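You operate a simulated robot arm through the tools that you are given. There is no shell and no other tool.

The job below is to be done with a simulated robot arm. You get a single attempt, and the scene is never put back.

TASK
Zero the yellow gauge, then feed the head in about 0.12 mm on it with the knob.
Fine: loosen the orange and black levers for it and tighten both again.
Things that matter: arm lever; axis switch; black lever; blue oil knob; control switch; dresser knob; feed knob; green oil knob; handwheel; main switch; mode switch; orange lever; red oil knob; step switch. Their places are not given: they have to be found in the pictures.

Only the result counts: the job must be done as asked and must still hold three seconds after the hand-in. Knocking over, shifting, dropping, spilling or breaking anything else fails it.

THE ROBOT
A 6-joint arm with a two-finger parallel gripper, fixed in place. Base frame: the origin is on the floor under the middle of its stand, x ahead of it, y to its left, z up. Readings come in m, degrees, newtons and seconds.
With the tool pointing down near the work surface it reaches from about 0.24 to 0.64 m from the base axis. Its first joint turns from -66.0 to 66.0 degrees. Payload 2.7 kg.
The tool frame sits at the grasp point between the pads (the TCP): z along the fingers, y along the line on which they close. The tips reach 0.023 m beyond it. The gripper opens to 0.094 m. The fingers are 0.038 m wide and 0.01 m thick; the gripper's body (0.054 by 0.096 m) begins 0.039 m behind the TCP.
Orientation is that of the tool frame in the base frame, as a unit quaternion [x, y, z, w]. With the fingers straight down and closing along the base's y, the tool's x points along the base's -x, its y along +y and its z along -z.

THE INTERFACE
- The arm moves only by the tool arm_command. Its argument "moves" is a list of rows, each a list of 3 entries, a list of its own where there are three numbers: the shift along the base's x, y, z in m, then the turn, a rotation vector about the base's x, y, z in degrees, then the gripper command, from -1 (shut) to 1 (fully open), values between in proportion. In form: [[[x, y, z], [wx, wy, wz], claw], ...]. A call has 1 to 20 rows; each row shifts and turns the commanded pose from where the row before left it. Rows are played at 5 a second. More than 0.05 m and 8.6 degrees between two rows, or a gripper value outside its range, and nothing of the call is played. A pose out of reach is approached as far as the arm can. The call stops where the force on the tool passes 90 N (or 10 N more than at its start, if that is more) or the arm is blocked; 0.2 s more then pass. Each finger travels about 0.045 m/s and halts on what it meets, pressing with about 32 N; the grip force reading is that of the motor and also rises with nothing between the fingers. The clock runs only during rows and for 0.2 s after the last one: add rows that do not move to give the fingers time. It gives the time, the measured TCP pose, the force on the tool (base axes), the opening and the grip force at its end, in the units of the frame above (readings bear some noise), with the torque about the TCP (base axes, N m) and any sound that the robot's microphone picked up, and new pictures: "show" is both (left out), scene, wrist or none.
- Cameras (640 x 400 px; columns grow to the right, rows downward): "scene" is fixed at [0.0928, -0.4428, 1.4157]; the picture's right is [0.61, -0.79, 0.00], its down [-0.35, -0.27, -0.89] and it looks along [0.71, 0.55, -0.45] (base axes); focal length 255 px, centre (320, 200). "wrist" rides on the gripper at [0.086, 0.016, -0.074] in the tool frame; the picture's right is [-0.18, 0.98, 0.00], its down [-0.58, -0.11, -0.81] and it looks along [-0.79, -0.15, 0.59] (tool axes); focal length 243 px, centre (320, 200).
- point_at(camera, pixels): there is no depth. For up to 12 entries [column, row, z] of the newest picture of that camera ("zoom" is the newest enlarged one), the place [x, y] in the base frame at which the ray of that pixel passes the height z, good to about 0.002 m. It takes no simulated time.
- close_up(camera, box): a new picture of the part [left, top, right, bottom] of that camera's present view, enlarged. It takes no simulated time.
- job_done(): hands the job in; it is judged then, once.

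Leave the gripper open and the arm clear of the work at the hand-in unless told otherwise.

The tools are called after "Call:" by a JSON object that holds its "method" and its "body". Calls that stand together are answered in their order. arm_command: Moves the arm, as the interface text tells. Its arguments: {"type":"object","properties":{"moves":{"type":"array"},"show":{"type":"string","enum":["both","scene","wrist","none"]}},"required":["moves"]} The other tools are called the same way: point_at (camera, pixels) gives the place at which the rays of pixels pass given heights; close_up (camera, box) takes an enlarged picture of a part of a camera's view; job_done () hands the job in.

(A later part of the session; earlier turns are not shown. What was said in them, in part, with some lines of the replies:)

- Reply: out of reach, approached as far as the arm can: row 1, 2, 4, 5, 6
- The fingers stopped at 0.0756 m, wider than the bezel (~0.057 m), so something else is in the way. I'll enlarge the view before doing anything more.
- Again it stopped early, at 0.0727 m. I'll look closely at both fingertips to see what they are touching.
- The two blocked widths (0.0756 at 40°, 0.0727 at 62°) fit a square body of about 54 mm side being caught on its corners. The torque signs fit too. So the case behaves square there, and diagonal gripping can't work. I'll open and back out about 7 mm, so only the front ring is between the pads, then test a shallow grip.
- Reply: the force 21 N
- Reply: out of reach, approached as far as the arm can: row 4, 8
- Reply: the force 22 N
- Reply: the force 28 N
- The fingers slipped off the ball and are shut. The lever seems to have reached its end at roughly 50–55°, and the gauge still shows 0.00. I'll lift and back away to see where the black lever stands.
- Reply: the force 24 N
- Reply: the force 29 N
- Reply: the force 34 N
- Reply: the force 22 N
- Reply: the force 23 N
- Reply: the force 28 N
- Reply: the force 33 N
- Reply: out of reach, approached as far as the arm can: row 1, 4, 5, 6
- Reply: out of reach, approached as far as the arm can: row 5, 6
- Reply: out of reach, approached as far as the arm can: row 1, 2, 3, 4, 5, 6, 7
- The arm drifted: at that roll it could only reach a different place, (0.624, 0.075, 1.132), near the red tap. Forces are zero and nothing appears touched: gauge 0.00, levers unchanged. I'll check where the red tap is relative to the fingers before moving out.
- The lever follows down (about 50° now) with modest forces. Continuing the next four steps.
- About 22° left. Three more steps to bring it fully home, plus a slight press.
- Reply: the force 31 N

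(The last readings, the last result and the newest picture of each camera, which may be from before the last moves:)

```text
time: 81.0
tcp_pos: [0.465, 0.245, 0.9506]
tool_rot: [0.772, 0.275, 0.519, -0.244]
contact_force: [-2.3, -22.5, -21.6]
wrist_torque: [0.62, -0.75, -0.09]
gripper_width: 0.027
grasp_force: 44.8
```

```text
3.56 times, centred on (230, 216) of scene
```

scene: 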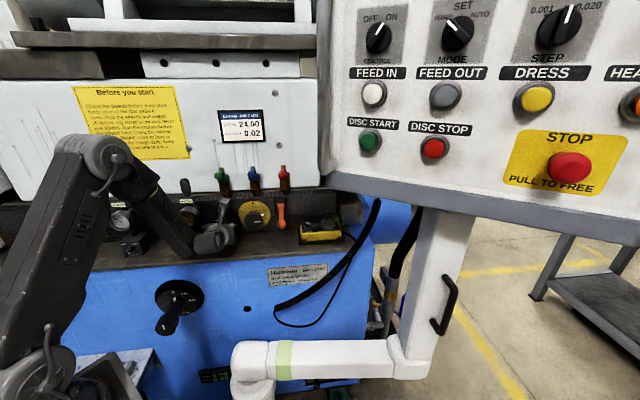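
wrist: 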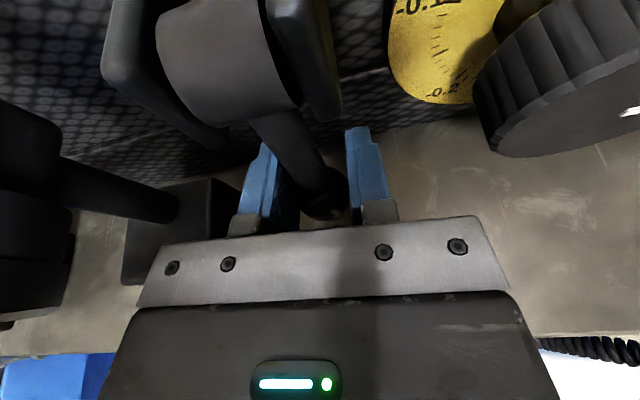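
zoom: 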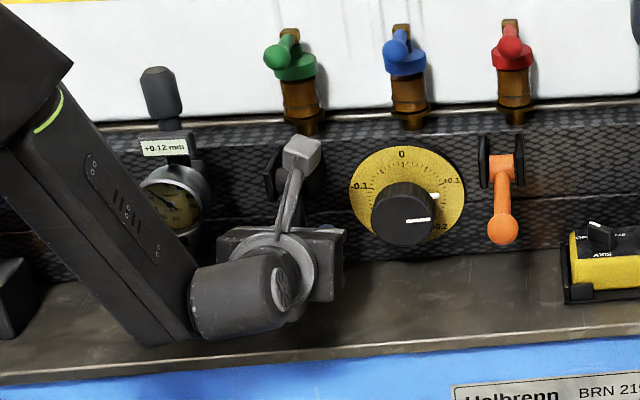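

The gauge still reads +0.12 mm. The ball may be a few degrees short of its original place, so I'll press further inward by 6 mm and watch the force.

Call:
{"method": "arm_command", "body": {"moves": [[[0.0023, 0.0019, 0.0005], [0, 0, 0], -1], [[0.0023, 0.0019, 0.0005], [0, 0, 0], -1], [[0, 0, 0], [0, 0, 0], -1]]}}

Call:
{"method": "close_up", "body": {"camera": "wrist", "box": [200, 0, 480, 240]}}

Call:
{"method": "close_up", "body": {"camera": "scene", "box": [140, 170, 320, 262]}}

```text
time: 81.8
tcp_pos: [0.4695, 0.2482, 0.9508]
tool_rot: [0.772, 0.276, 0.519, -0.244]
contact_force: [-2.3, -21.7, -24.3]
wrist_torque: [0.61, -0.76, -0.09]
gripper_width: 0.0272
grasp_force: 45.2
```

scene: 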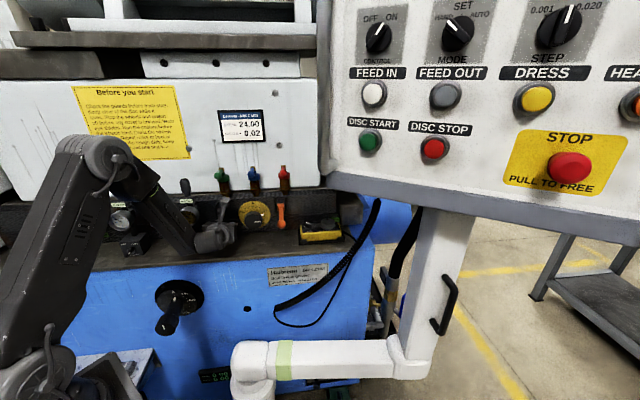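
wrist: 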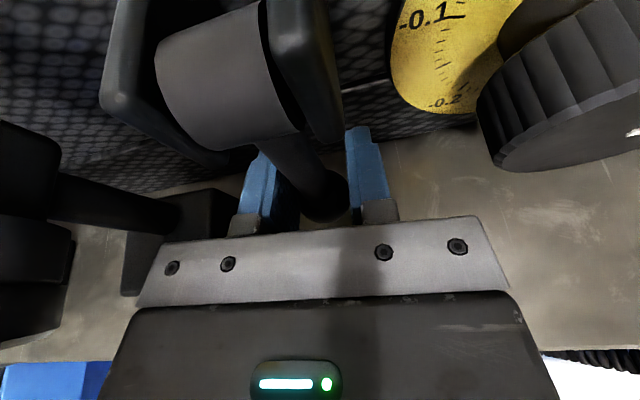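

```text
1.67 times, centred on (340, 120) of wrist
```

zoom: 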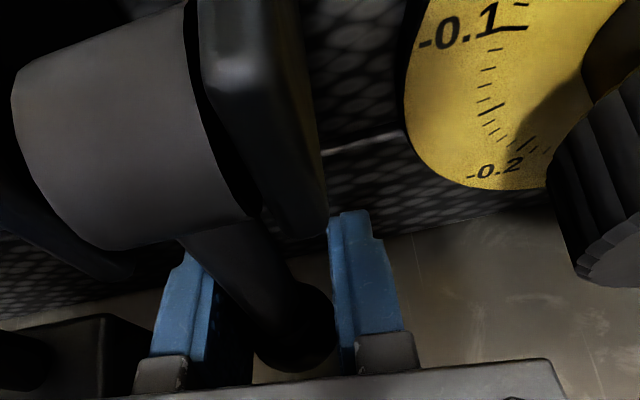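

```text
3.56 times, centred on (230, 216) of scene
```

zoom: 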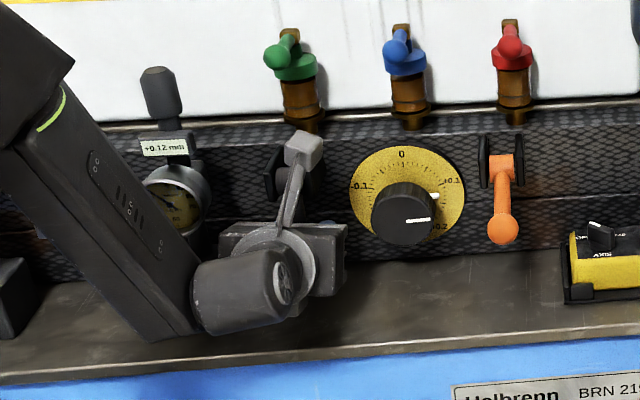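

The force hasn't changed (≈17 N), so the ball is still moving. Pressing a further 5 mm to find the stop.

Call:
{"method": "arm_command", "body": {"moves": [[[0.002, 0.0016, 0.001], [0, 0, 0], -1], [[0.002, 0.0016, 0.001], [0, 0, 0], -1], [[0, 0, 0], [0, 0, 0], -1]]}}

Call:
{"method": "close_up", "body": {"camera": "wrist", "box": [200, 0, 480, 240]}}

```text
time: 82.6
tcp_pos: [0.4717, 0.251, 0.952]
tool_rot: [0.773, 0.276, 0.517, -0.244]
contact_force: [-2.4, -18.7, -26.9]
wrist_torque: [0.6, -0.74, -0.01]
gripper_width: 0.0275
grasp_force: 44.5
```

scene: 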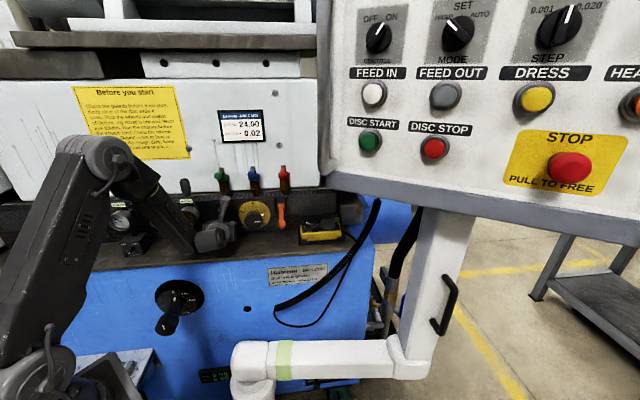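
wrist: 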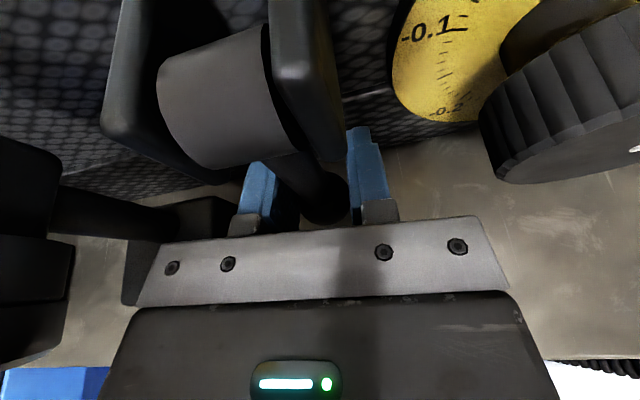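

```text
1.67 times, centred on (340, 120) of wrist
```

zoom: 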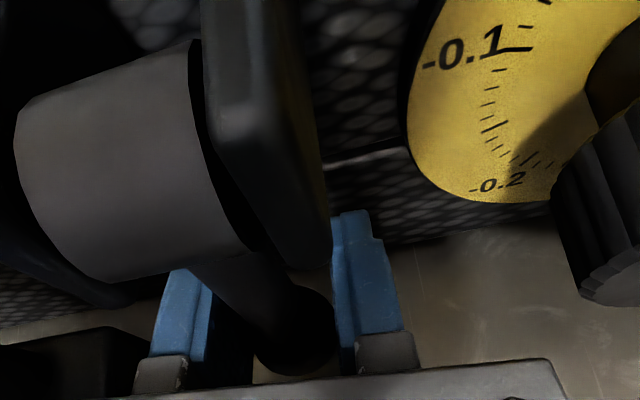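

The gauge of force still isn't rising. I'll release and back off to compare the lever's position with where it started (ball at N≈0.504, z≈0.9445).

Call:
{"method": "arm_command", "body": {"moves": [[[0, 0, 0], [0, 0, 0], -0.2], [[0, 0, 0], [0, 0, 0], 0.1], [[0, 0, 0], [0, 0, 0], 0.1], [[-0.012, -0.012, 0.001], [0, 0, 0], 0.1], [[-0.012, -0.012, 0.001], [0, 0, 0], 0.1], [[-0.012, -0.012, 0.005], [0, 0, 0], 0.1], [[-0.01, -0.01, 0.015], [0, 0, 0], 0.1], [[-0.003, -0.003, 0.025], [0, 0, 0], 0.1], [[-0.002, -0.002, 0.03], [0, 0, 0], 0.1], [[0, 0, 0], [0, 0, 0], 0.1]]}}

Call:
{"method": "close_up", "body": {"camera": "wrist", "box": [200, 0, 480, 240]}}

Call:
{"method": "close_up", "body": {"camera": "scene", "box": [140, 170, 320, 262]}}

```text
time: 84.8
tcp_pos: [0.4243, 0.2022, 1.0332]
tool_rot: [0.768, 0.276, 0.523, -0.245]
contact_force: [-0.5, -0.6, 0.6]
wrist_torque: [-0.01, 0.0, 0.0]
gripper_width: 0.0516
grasp_force: 0.1
```

scene: 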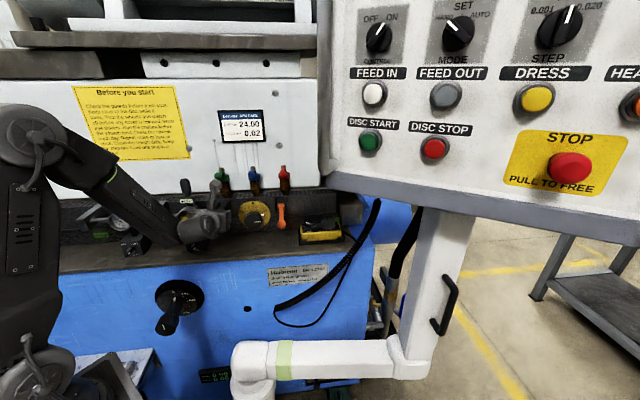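
wrist: 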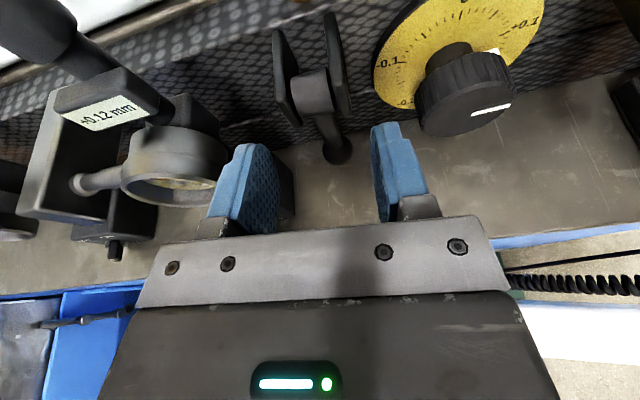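

```text
1.67 times, centred on (340, 120) of wrist
```

zoom: 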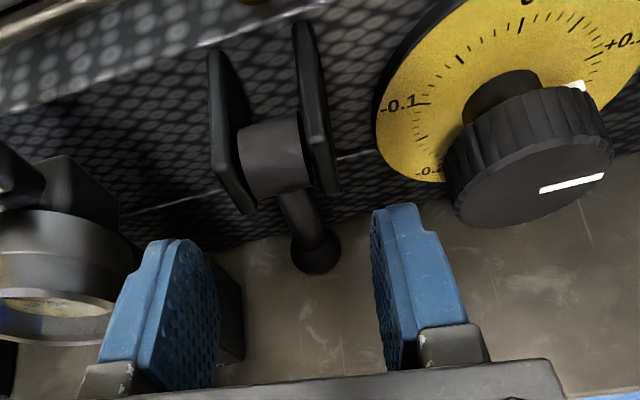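

```text
3.56 times, centred on (230, 216) of scene
```

zoom: 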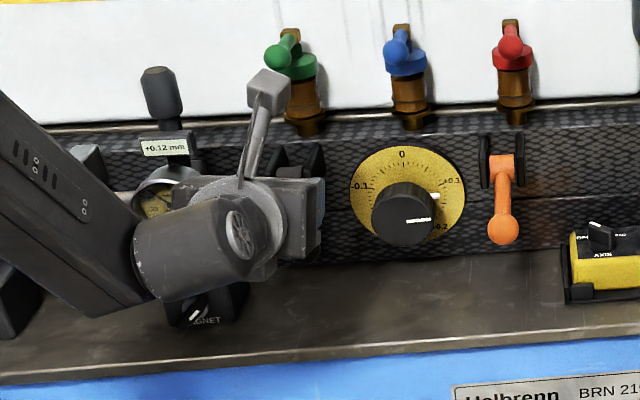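

Call:
{"method": "point_at", "body": {"camera": "wrist", "pixels": [[337, 149.9, 0.92], [337, 149.9, 0.94], [337, 149.9, 0.96], [309.3, 91.6, 1.0], [309.3, 91.6, 1.02]]}}

```text
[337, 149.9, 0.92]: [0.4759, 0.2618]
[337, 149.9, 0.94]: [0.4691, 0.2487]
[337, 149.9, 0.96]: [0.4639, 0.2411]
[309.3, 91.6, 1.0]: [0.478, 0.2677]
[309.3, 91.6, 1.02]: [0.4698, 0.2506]
```

The ball is back at N≈0.506, z≈0.944, the same as at the start, so the black lever is home, and the gauge reads +0.12. Now the orange lever: I'll rise and move right along the face, turning to azimuth ~23° and pitching down to ~45°, as when I left it.

Call:
{"method": "arm_command", "body": {"moves": [[[0, 0, 0.03], [0, 0, 0], 0.1], [[0.0183, -0.029, 0.002], [0, 0, -4.44], 0.1], [[0.0183, -0.029, 0], [0, 0, -4.44], 0.1], [[0.0183, -0.029, 0], [0, 0, -4.44], 0.1], [[0.0183, -0.029, 0], [0, 0, -4.44], 0.1], [[0.0183, -0.029, 0], [0, 0, -4.44], 0.1], [[0, 0, 0], [-3.24, 7.75, 0], 0.1], [[0, 0, 0], [-3.24, 7.75, 0], 0.1], [[0, 0, 0], [-3.24, 7.75, 0], 0.1], [[0, 0, 0], [0, 0, 0], 0.1]]}}

Call:
{"method": "close_up", "body": {"camera": "wrist", "box": [160, 0, 560, 240]}}

Call:
{"method": "close_up", "body": {"camera": "scene", "box": [160, 160, 340, 272]}}

```text
time: 87.0
tcp_pos: [0.5161, 0.0569, 1.0652]
tool_rot: [0.913, 0.139, 0.373, -0.093]
contact_force: [-0.3, -0.1, 0.4]
wrist_torque: [-0.01, 0.0, 0.0]
gripper_width: 0.0517
grasp_force: 0.2
```

scene: 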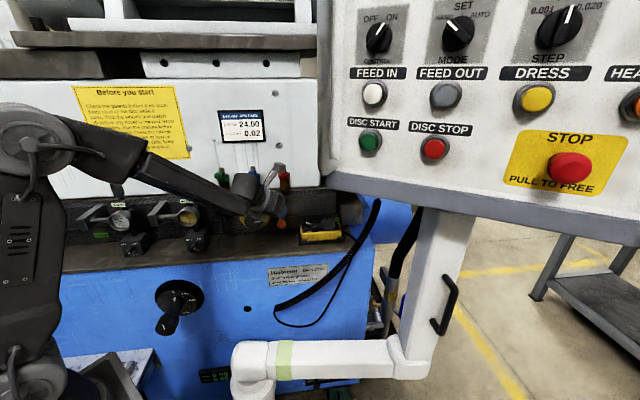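
wrist: 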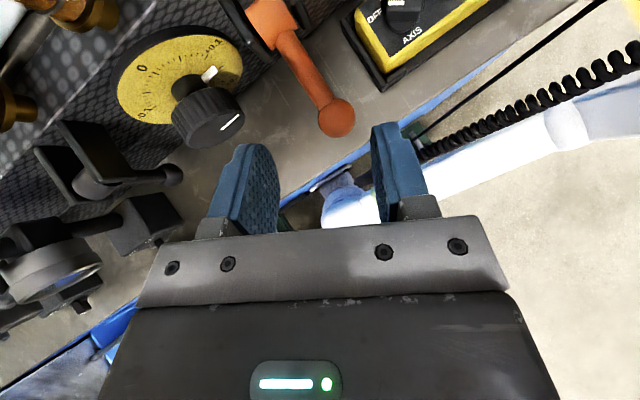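

```text
1.60 times, centred on (360, 120) of wrist
```

zoom: 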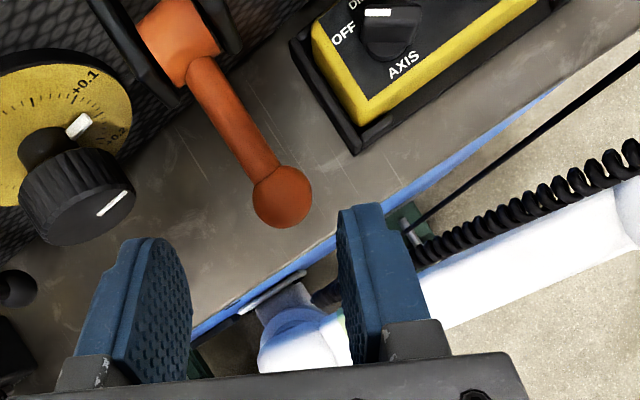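

```text
3.56 times, centred on (250, 216) of scene
```

zoom: 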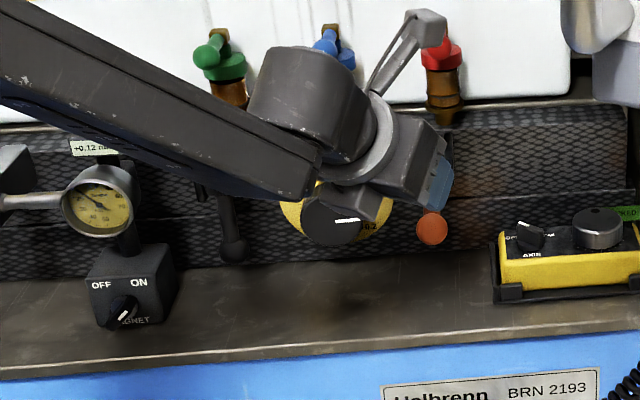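

The orange ball is at wrist (336,118), as predicted, and the gauge still shows +0.12. I'll centre laterally, advance along the tool axis about 76 mm and close on the ball.

Call:
{"method": "arm_command", "body": {"moves": [[[-0.0107, -0.0126, -0.0148], [0, 0, 0], 0.1], [[0.0124, 0.0052, -0.0134], [0, 0, 0], 0.1], [[0.0124, 0.0052, -0.0134], [0, 0, 0], 0.1], [[0.0124, 0.0052, -0.0134], [0, 0, 0], 0.1], [[0, 0, 0], [0, 0, 0], 0.1]]}}

Call:
{"method": "close_up", "body": {"camera": "wrist", "box": [160, 0, 560, 240]}}

```text
time: 88.2
tcp_pos: [0.5422, 0.0624, 1.0109]
tool_rot: [0.912, 0.138, 0.374, -0.093]
contact_force: [-0.6, -0.1, -0.3]
wrist_torque: [-0.01, -0.02, 0.02]
gripper_width: 0.0515
grasp_force: 0.0
```

scene: 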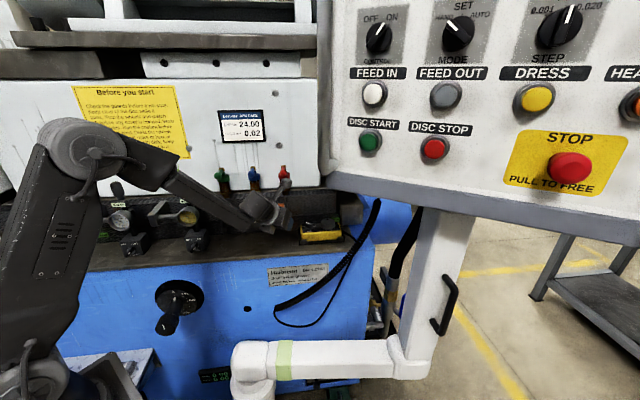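
wrist: 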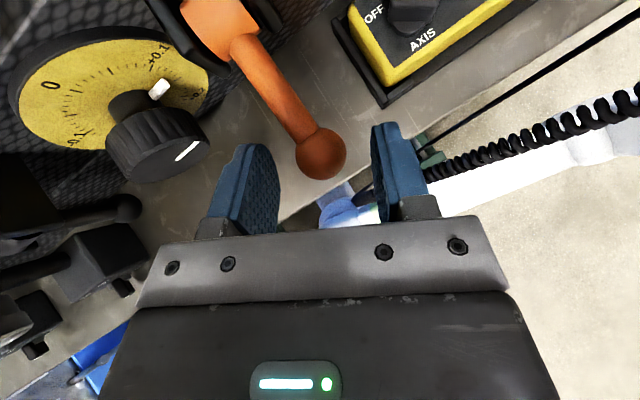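

```text
1.60 times, centred on (360, 120) of wrist
```

zoom: 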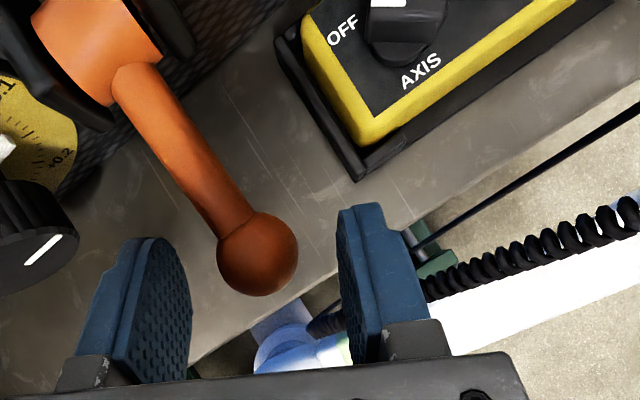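

The ball is centred at wrist (321,154). Advancing the last 19 mm and closing.

Call:
{"method": "arm_command", "body": {"moves": [[[0.0062, 0.0026, -0.0067], [0, 0, 0], 0.1], [[0.0062, 0.0026, -0.0067], [0, 0, 0], 0.1], [[0, 0, 0], [0, 0, 0], -0.3], [[0, 0, 0], [0, 0, 0], -1], [[0, 0, 0], [0, 0, 0], -1]]}}

Call:
{"method": "close_up", "body": {"camera": "wrist", "box": [160, 0, 560, 240]}}

```text
time: 89.4
tcp_pos: [0.5535, 0.0693, 0.9966]
tool_rot: [0.912, 0.144, 0.372, -0.095]
contact_force: [-11.2, 20.9, -0.8]
wrist_torque: [-0.28, -0.06, 1.47]
gripper_width: 0.0332
grasp_force: 44.5
```

scene: 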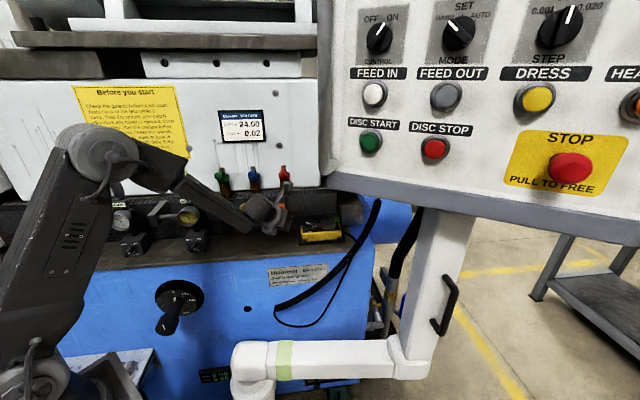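
wrist: 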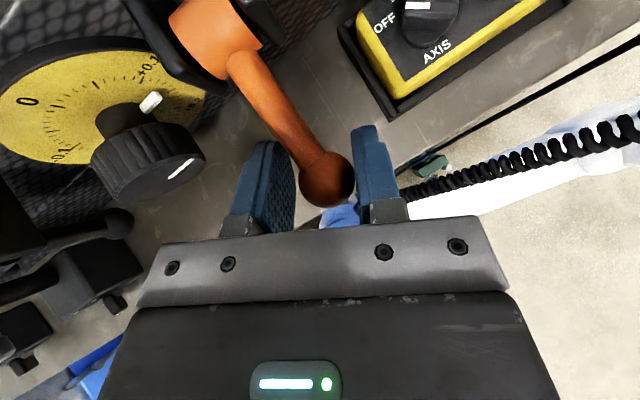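

```text
1.60 times, centred on (360, 120) of wrist
```

zoom: 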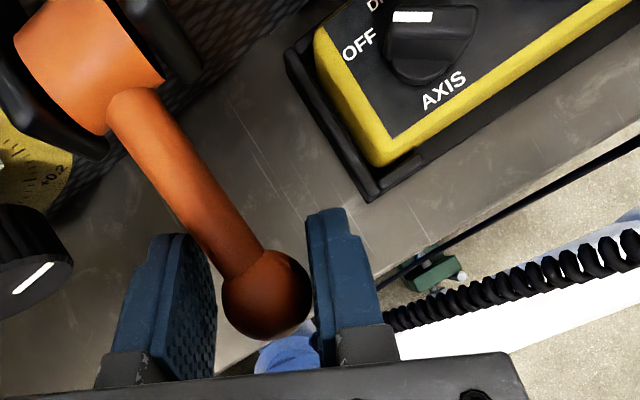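

The grip is skewed (0.033 m wide, 23 N sideways): the left fingertip is against the lever's arm because the tool is yawed too far from it. I'll open, turn the tool 10° toward the arm's direction, back off slightly, and grip nearer the fingertips.

Call:
{"method": "arm_command", "body": {"moves": [[[0, 0, 0], [0, 0, 0], 0.0], [[0, 0, 0], [0, 0, 0], 0.1], [[-0.0015, -0.002, 0.0012], [0, 0, 5], 0.1], [[-0.0015, -0.002, 0.0012], [0, 0, 5], 0.1], [[0, 0, 0], [0, 0, 0], 0.1]]}}

Call:
{"method": "close_up", "body": {"camera": "wrist", "box": [160, 0, 560, 240]}}

```text
time: 90.6
tcp_pos: [0.5515, 0.0613, 1.0011]
tool_rot: [0.896, 0.219, 0.364, -0.127]
contact_force: [0.8, -0.2, 0.2]
wrist_torque: [-0.03, 0.02, 0.03]
gripper_width: 0.0519
grasp_force: 0.0
```

scene: 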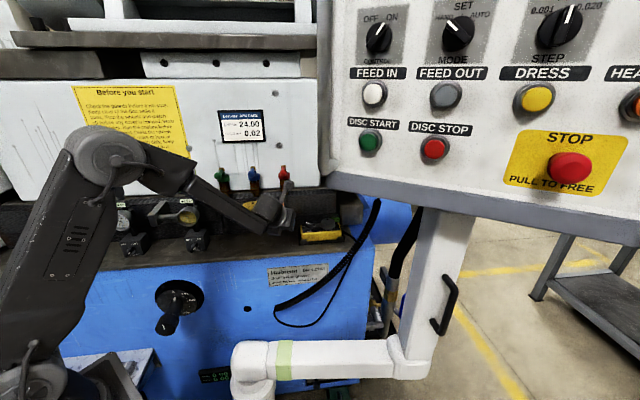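
wrist: 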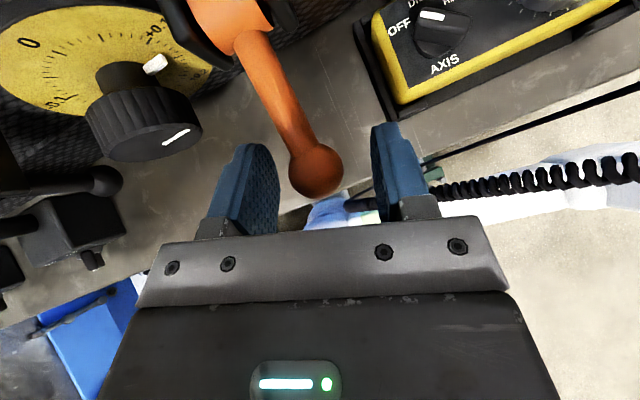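

```text
1.60 times, centred on (360, 120) of wrist
```

zoom: 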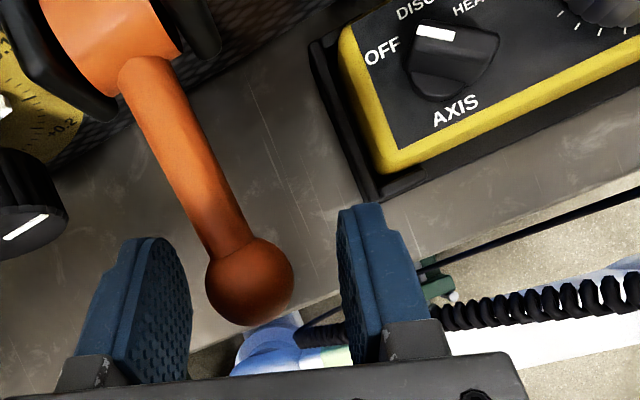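

The ball is at wrist (316,171), about 2 mm left of the tool axis. Shifting left 2 mm and closing.

Call:
{"method": "arm_command", "body": {"moves": [[[-0.0011, 0.0017, 0], [0, 0, 0], 0.1], [[0, 0, 0], [0, 0, 0], -0.3], [[0, 0, 0], [0, 0, 0], -1], [[0, 0, 0], [0, 0, 0], -1]]}}

Call:
{"method": "close_up", "body": {"camera": "wrist", "box": [160, 0, 560, 240]}}

```text
time: 91.6
tcp_pos: [0.5495, 0.064, 1.0008]
tool_rot: [0.897, 0.22, 0.363, -0.127]
contact_force: [-0.5, -0.4, 0.2]
wrist_torque: [-0.09, -0.15, 0.9]
gripper_width: 0.0276
grasp_force: 44.8
```

scene: 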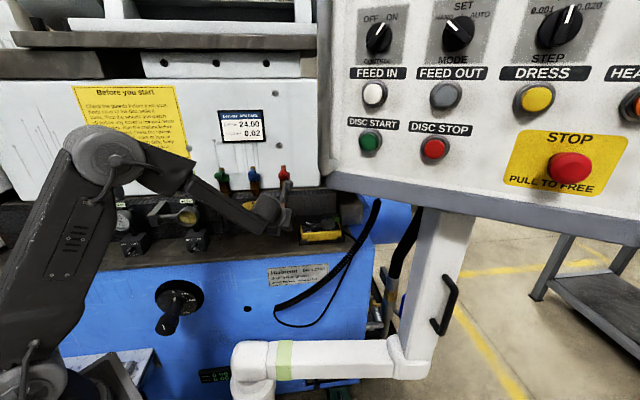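
wrist: 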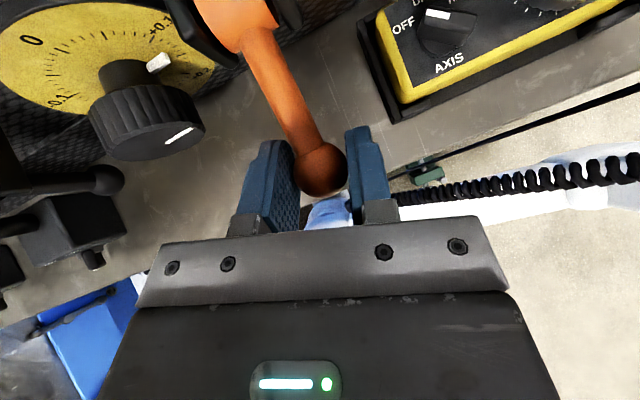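

```text
1.60 times, centred on (360, 120) of wrist
```

zoom: 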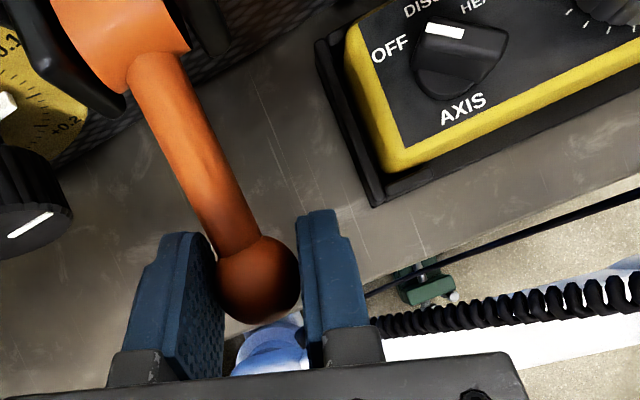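

Clean grip (0.0276 m, almost no load). Now bringing the orange lever down along its arc, first four steps.

Call:
{"method": "arm_command", "body": {"moves": [[[0.0021, 0.0021, -0.0082], [1.77, -1.77, 0], -1], [[0.0028, 0.0028, -0.0077], [1.77, -1.77, 0], -1], [[0.0034, 0.0034, -0.0072], [1.77, -1.77, 0], -1], [[0.004, 0.004, -0.0064], [1.77, -1.77, 0], -1], [[0, 0, 0], [0, 0, 0], -1]]}}

Call:
{"method": "close_up", "body": {"camera": "wrist", "box": [160, 0, 560, 240]}}

```text
time: 92.8
tcp_pos: [0.5622, 0.0753, 0.9704]
tool_rot: [0.863, 0.202, 0.432, -0.168]
contact_force: [-14.5, -9.8, 4.6]
wrist_torque: [0.61, -0.97, -0.23]
gripper_width: 0.0275
grasp_force: 44.9
```

scene: 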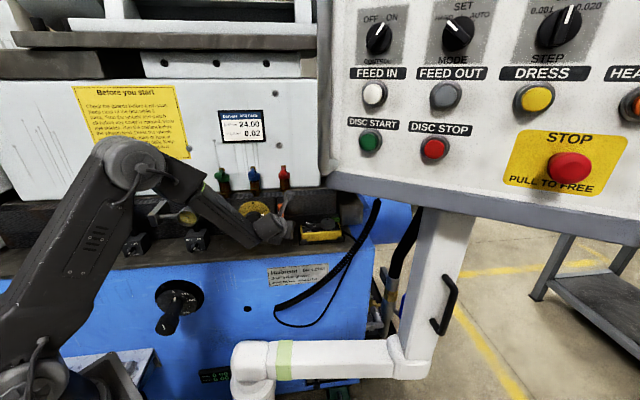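
wrist: 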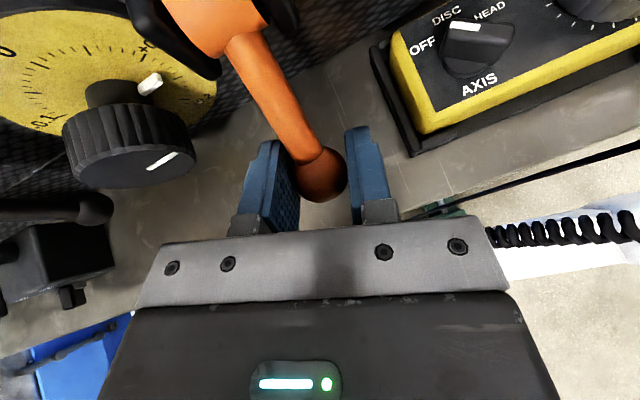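

```text
1.60 times, centred on (360, 120) of wrist
```

zoom: 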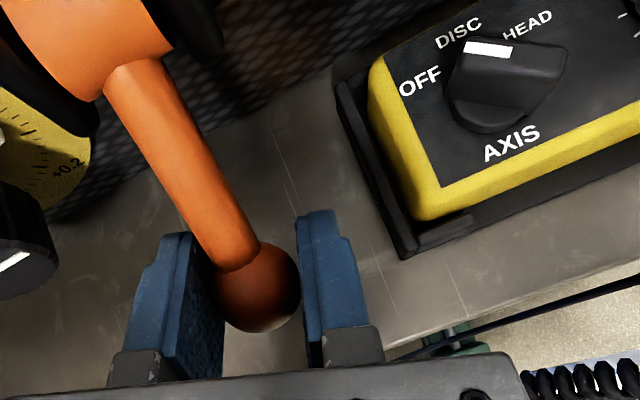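

Following well (about 40° now), and the gripper stays clear of the pendant cradle. Next four steps.

Call:
{"method": "arm_command", "body": {"moves": [[[0.0045, 0.0045, -0.0054], [1.77, -1.77, 0], -1], [[0.0049, 0.0049, -0.0046], [1.77, -1.77, 0], -1], [[0.0052, 0.0052, -0.0037], [1.77, -1.77, 0], -1], [[0.0055, 0.0055, -0.0027], [1.77, -1.77, 0], -1], [[0, 0, 0], [0, 0, 0], -1]]}}

Call:
{"method": "close_up", "body": {"camera": "wrist", "box": [160, 0, 560, 240]}}

```text
time: 94.0
tcp_pos: [0.5817, 0.0936, 0.9522]
tool_rot: [0.824, 0.183, 0.494, -0.207]
contact_force: [-9.2, -22.9, -13.4]
wrist_torque: [0.56, -0.87, -0.27]
gripper_width: 0.027
grasp_force: 45.1
```

scene: 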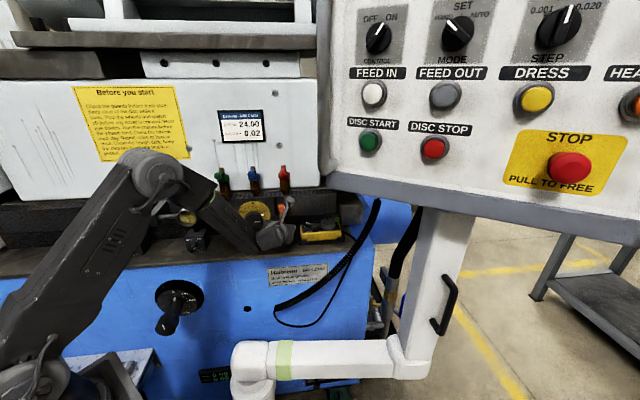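
wrist: 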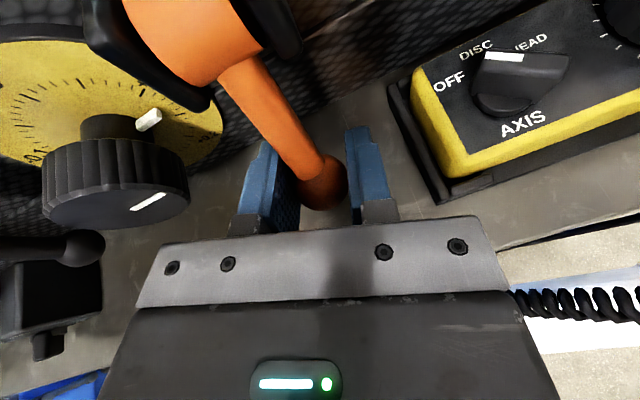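

```text
1.60 times, centred on (360, 120) of wrist
```

zoom: 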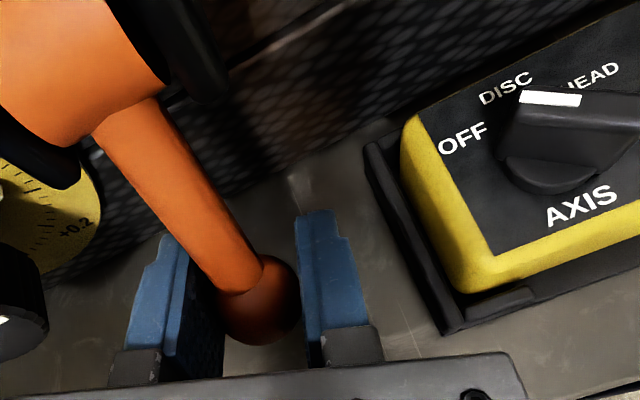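

About 18° left. Final steps inward with a slight press.

Call:
{"method": "arm_command", "body": {"moves": [[[0.0056, 0.0056, -0.0008], [1.4, -1.4, 0], -1], [[0.0056, 0.0056, 0.0004], [1.4, -1.4, 0], -1], [[0.0028, 0.0028, 0.0006], [0, 0, 0], -1], [[0.002, 0.002, 0.0006], [0, 0, 0], -1], [[0, 0, 0], [0, 0, 0], -1]]}}

Call:
{"method": "close_up", "body": {"camera": "wrist", "box": [160, 0, 560, 240]}}

Call:
{"method": "close_up", "body": {"camera": "scene", "box": [220, 170, 340, 262]}}

```text
time: 95.2
tcp_pos: [0.5971, 0.1067, 0.9494]
tool_rot: [0.811, 0.174, 0.514, -0.22]
contact_force: [-1.1, -26.1, -29.0]
wrist_torque: [0.48, -0.86, -0.16]
gripper_width: 0.0273
grasp_force: 44.6
```

scene: 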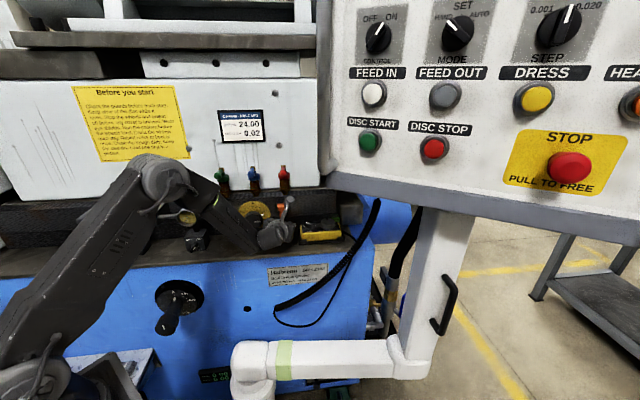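
wrist: 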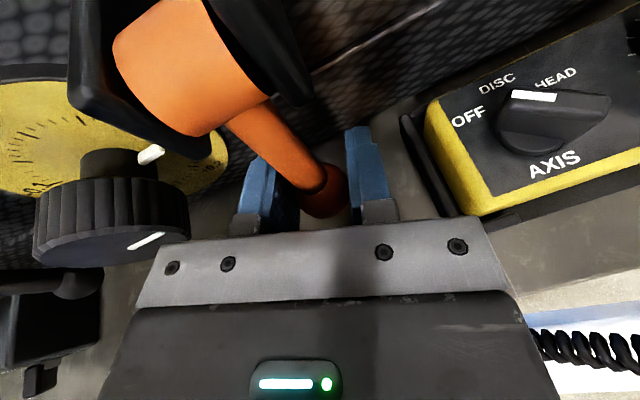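

```text
1.60 times, centred on (360, 120) of wrist
```

zoom: 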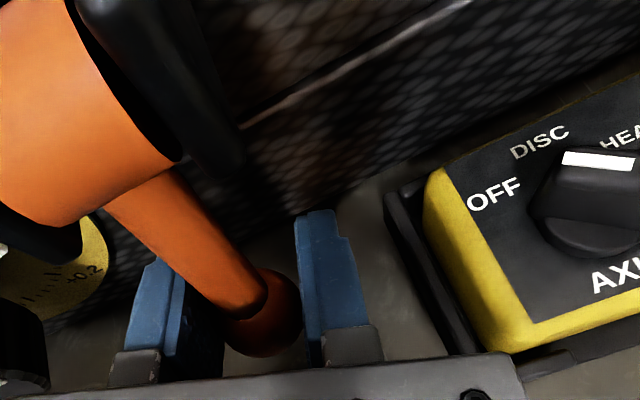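

```text
4.35 times, centred on (280, 216) of scene
```

zoom: 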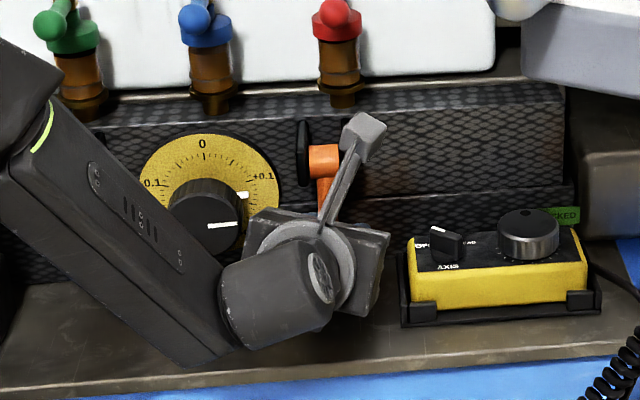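

The ball still seems about 10° short of home (at row 196 in the pads, as with the black one before its final push). Pressing inward another ~13 mm in small steps while watching the force.

Call:
{"method": "arm_command", "body": {"moves": [[[0.0032, 0.0032, 0.0008], [0, 0, 0], -1], [[0.0032, 0.0032, 0.0008], [0, 0, 0], -1], [[0.0028, 0.0028, 0.0008], [0, 0, 0], -1], [[0, 0, 0], [0, 0, 0], -1]]}}

Call:
{"method": "close_up", "body": {"camera": "wrist", "box": [160, 0, 560, 240]}}

```text
time: 96.2
tcp_pos: [0.6074, 0.1149, 0.9511]
tool_rot: [0.811, 0.172, 0.515, -0.218]
contact_force: [6.5, -27.8, -31.4]
wrist_torque: [0.45, -0.95, -0.06]
gripper_width: 0.0273
grasp_force: 45.3
```

scene: 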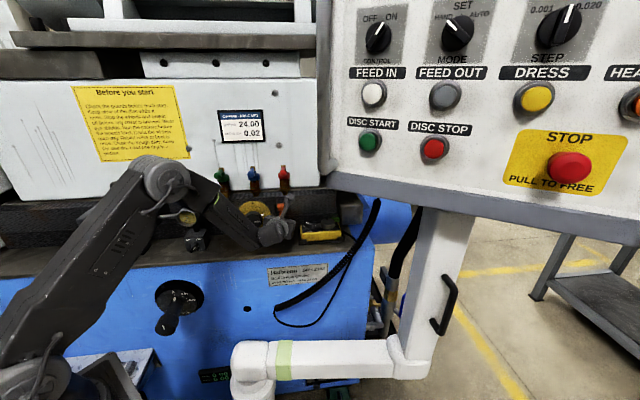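
wrist: 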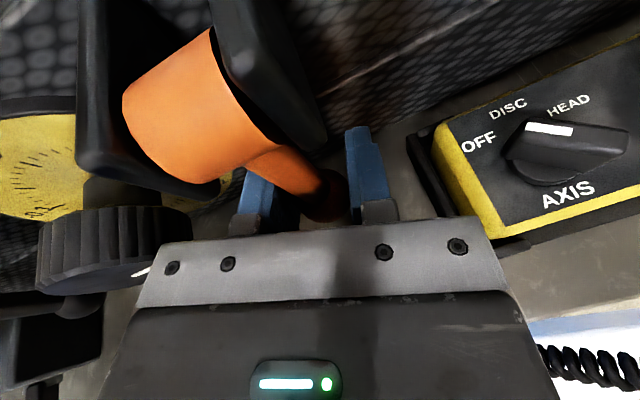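

```text
1.60 times, centred on (360, 120) of wrist
```

zoom: 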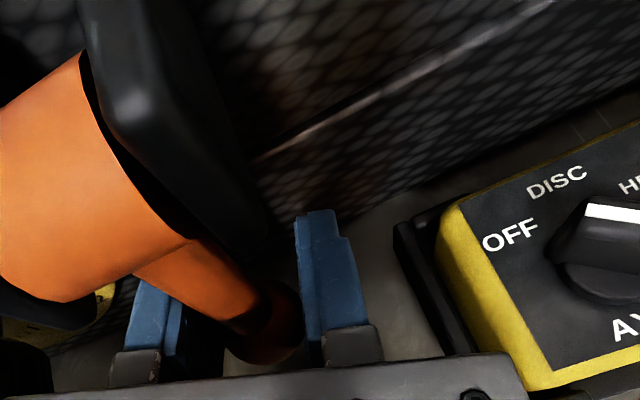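

Same position as the black lever's final state. I'll release with a small opening (to stay clear of the cradle), back out along the tool axis, and check the lever and gauge.

Call:
{"method": "arm_command", "body": {"moves": [[[0, 0, 0], [0, 0, 0], -0.3], [[0, 0, 0], [0, 0, 0], -0.12], [[0, 0, 0], [0, 0, 0], -0.12], [[-0.012, -0.0085, 0.002], [0, 0, 0], -0.12], [[-0.012, -0.0085, 0.003], [0, 0, 0], -0.12], [[-0.012, -0.0085, 0.006], [0, 0, 0], -0.12], [[-0.012, -0.0085, 0.012], [0, 0, 0], -0.12], [[-0.009, -0.006, 0.025], [0, 0, 0], 0.1], [[-0.006, -0.004, 0.03], [0, 0, 0], 0.1], [[0, 0, 0], [0, 0, 0], 0.1]]}}

Call:
{"method": "close_up", "body": {"camera": "wrist", "box": [160, 0, 560, 240]}}

Call:
{"method": "close_up", "body": {"camera": "scene", "box": [160, 160, 340, 272]}}

```text
time: 98.4
tcp_pos: [0.5441, 0.0767, 1.0357]
tool_rot: [0.805, 0.179, 0.52, -0.224]
contact_force: [0.7, -0.4, 0.0]
wrist_torque: [-0.04, 0.02, 0.02]
gripper_width: 0.0518
grasp_force: 0.0
```

scene: 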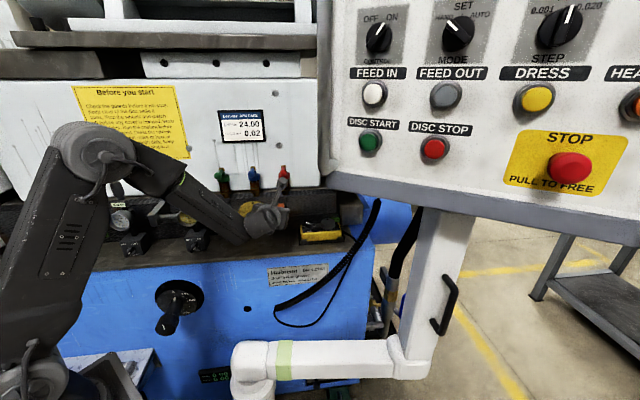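
wrist: 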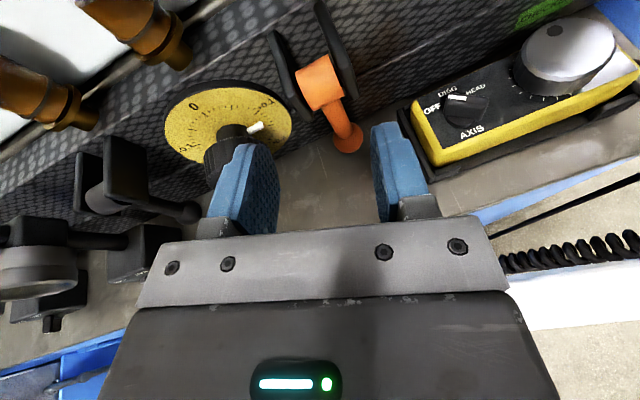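

```text
1.60 times, centred on (360, 120) of wrist
```

zoom: 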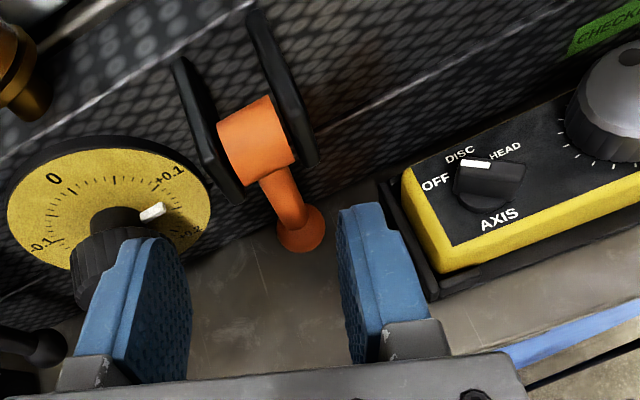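

```text
3.56 times, centred on (250, 216) of scene
```

zoom: 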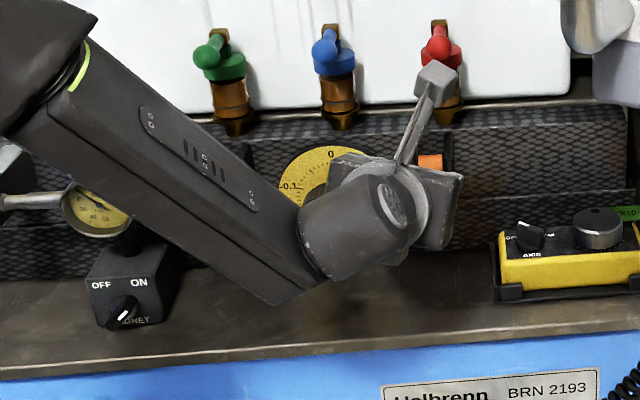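

Call:
{"method": "point_at", "body": {"camera": "wrist", "pixels": [[348.1, 138.1, 0.92], [348.1, 138.1, 0.94], [348.1, 138.1, 0.96], [321, 85.6, 1.0], [321, 85.6, 1.02]]}}

```text
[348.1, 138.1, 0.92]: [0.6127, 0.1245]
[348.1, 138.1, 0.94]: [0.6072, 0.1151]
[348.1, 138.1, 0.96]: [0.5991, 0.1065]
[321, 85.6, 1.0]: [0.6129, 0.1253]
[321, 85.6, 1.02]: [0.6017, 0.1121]
```

The orange ball is back at N≈0.509, z≈0.943, its original place. Now I'll lift the arm up and back, out of the way, to read the gauge and inspect everything.

Call:
{"method": "arm_command", "body": {"moves": [[[-0.015, -0.01, 0.03], [0, 0, 0], 0.3], [[-0.015, -0.01, 0.03], [0, 0, 0], 0.5], [[-0.02, -0.01, 0.03], [0, 0, 0], 0.8], [[-0.02, -0.01, 0.03], [0, 0, 0], 1], [[-0.02, -0.01, 0.01], [0, 0, 0], 1], [[-0.02, -0.01, 0.01], [0, 0, 0], 1], [[0, 0, 0], [0, 0, 0], 1]]}}

Call:
{"method": "close_up", "body": {"camera": "scene", "box": [150, 170, 240, 260]}}

Call:
{"method": "close_up", "body": {"camera": "scene", "box": [180, 150, 350, 256]}}

```text
time: 100.0
tcp_pos: [0.434, 0.0171, 1.1743]
tool_rot: [0.805, 0.179, 0.52, -0.224]
contact_force: [-0.2, 0.6, -0.1]
wrist_torque: [0.04, 0.0, -0.05]
gripper_width: 0.0936
grasp_force: 0.0
```

scene: 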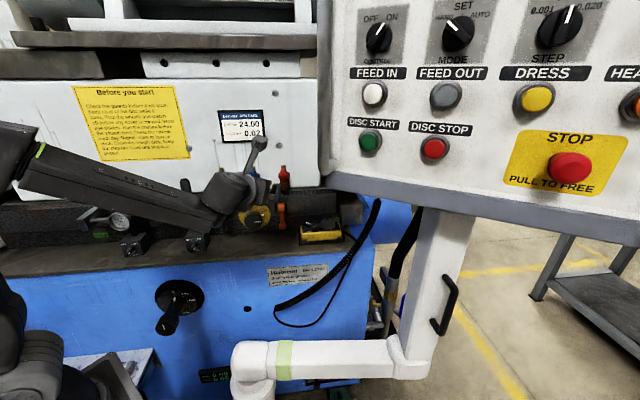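
wrist: 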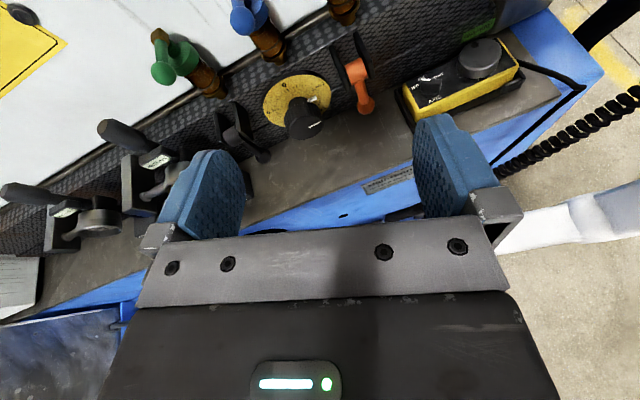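

```text
4.44 times, centred on (195, 215) of scene
```

zoom: 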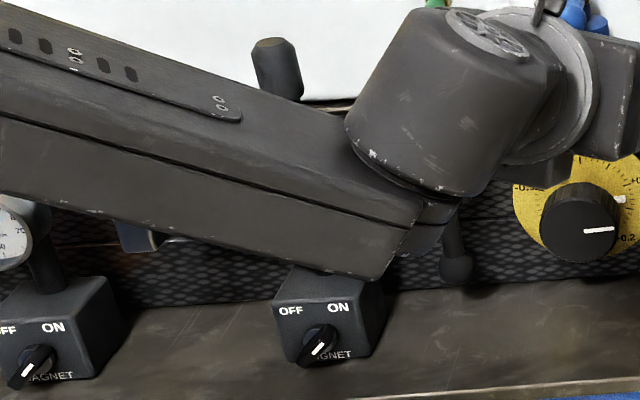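

```text
3.76 times, centred on (265, 203) of scene
```

zoom: 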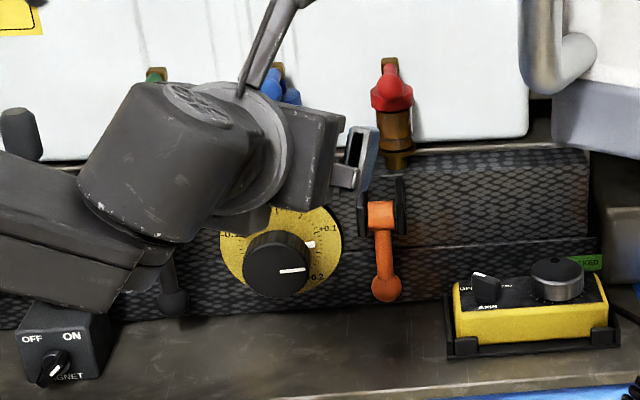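

The orange lever looks identical to its starting position in the scene. The forearm hides the yellow gauge there, so I'll read its label in the wrist view near (155,160).

Call:
{"method": "close_up", "body": {"camera": "wrist", "box": [90, 110, 210, 210]}}

Call:
{"method": "close_up", "body": {"camera": "wrist", "box": [200, 20, 420, 180]}}

```text
4.00 times, centred on (150, 160) of wrist
```

zoom: 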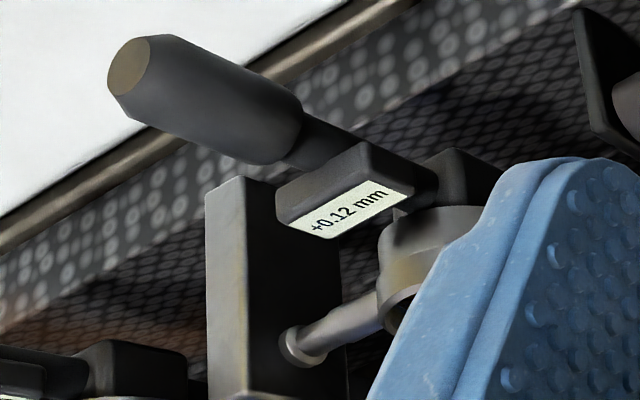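

```text
2.50 times, centred on (310, 100) of wrist
```

zoom: 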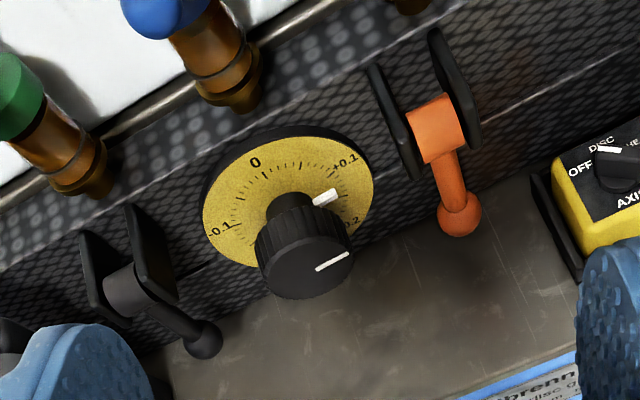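

The gauge holds +0.12 mm with both levers back down; their balls match their original picture positions within a pixel. I'll raise the arm a bit further clear with the gripper open, and take a last look at everything.

Call:
{"method": "arm_command", "body": {"moves": [[[-0.01, -0.01, 0.025], [0, 0, 0], 1], [[-0.01, -0.01, 0.025], [0, 0, 0], 1], [[-0.01, -0.01, 0.025], [0, 0, 0], 1], [[0, 0, 0.02], [0, 0, 0], 1], [[0, 0, 0], [0, 0, 0], 1], [[0, 0, 0], [0, 0, 0], 1], [[0, 0, 0], [0, 0, 0], 1], [[0, 0, 0], [0, 0, 0], 1]]}}

Call:
{"method": "close_up", "body": {"camera": "scene", "box": [70, 160, 240, 270]}}

Call:
{"method": "close_up", "body": {"camera": "scene", "box": [180, 150, 350, 256]}}

Call:
{"method": "close_up", "body": {"camera": "wrist", "box": [60, 90, 260, 230]}}

```text
time: 101.8
tcp_pos: [0.4042, -0.0129, 1.2712]
tool_rot: [0.805, 0.178, 0.52, -0.223]
contact_force: [0.5, -0.2, 0.2]
wrist_torque: [0.03, 0.0, 0.01]
gripper_width: 0.094
grasp_force: 0.2
```

scene: 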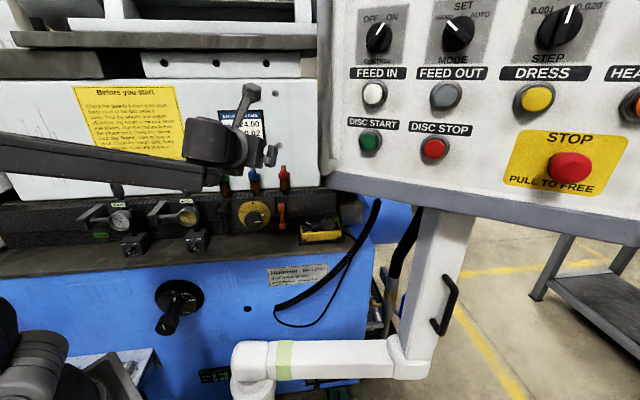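
wrist: 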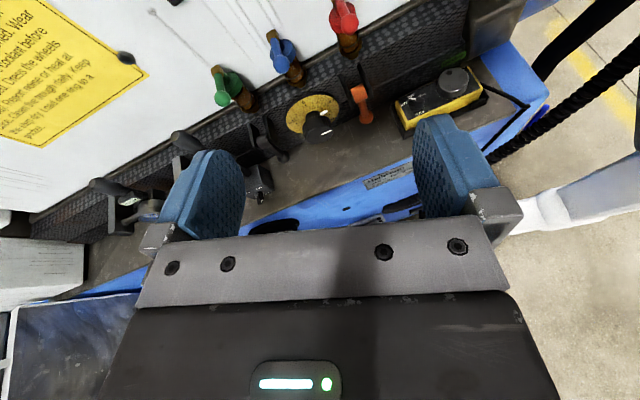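

```text
3.64 times, centred on (155, 215) of scene
```

zoom: 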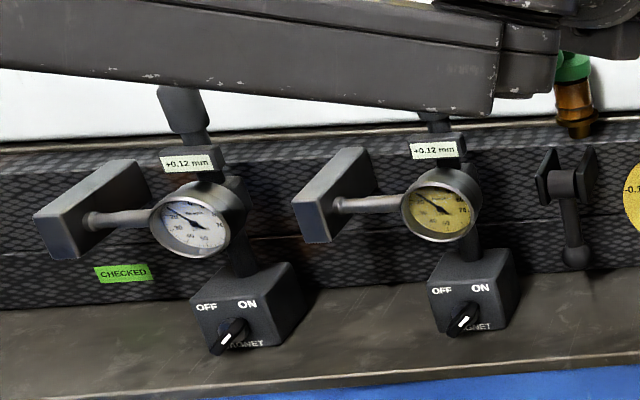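

```text
3.76 times, centred on (265, 203) of scene
```

zoom: 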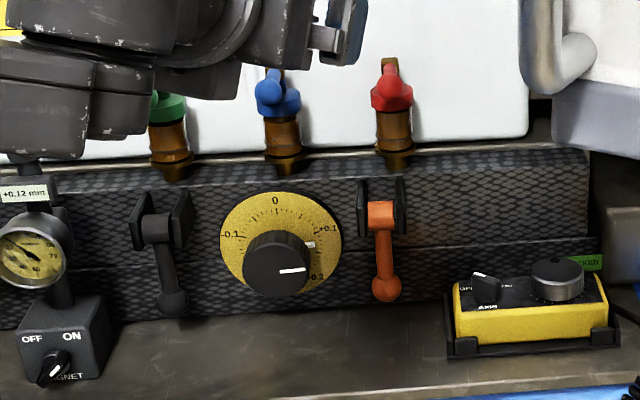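

```text
2.86 times, centred on (160, 160) of wrist
```

zoom: 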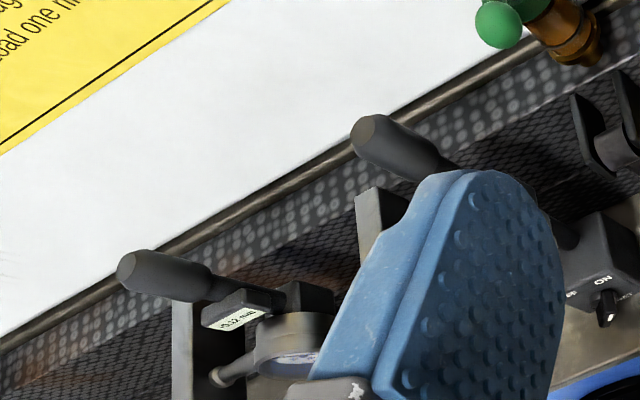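

Both gauges sit on the same head and both now read +0.12 mm. The knob pointer is at +0.12. The lever balls are exactly where they started: black at zoom (173,302), orange at (386,288). Magnets, taps and pendant are unchanged. The gripper is open and the arm is clear, so I'm handing in.

Call:
{"method": "job_done", "body": {}}

```text
The job is handed in.
```

The yellow gauge was zeroed, then the head was fed in with the feed knob until that gauge read +0.12 mm. Both levers were loosened for the feed and tightened again, and the reading stayed at +0.12 mm. The job is handed in.

- **Zeroing:** I turned the yellow gauge's bezel, and its label went from +0.27 mm to 0.00 mm and stayed there after release.
- **Levers:** I never felt a hard stop when closing either lever. I judged them tight because both balls match their starting positions in the scene picture to within a pixel.
- **White gauge:** It now also reads +0.12 mm. It was at 0.00 mm before the feed and appears to measure the same head.
- **One scare:** While lining up on the knob, the arm drifted to a spot beside the red oil tap. The force readings were zero and the tap looked untouched; I backed out without contact.

At hand-in the gripper was open, the arm was raised clear, and the magnet switches and pendant looked unchanged.
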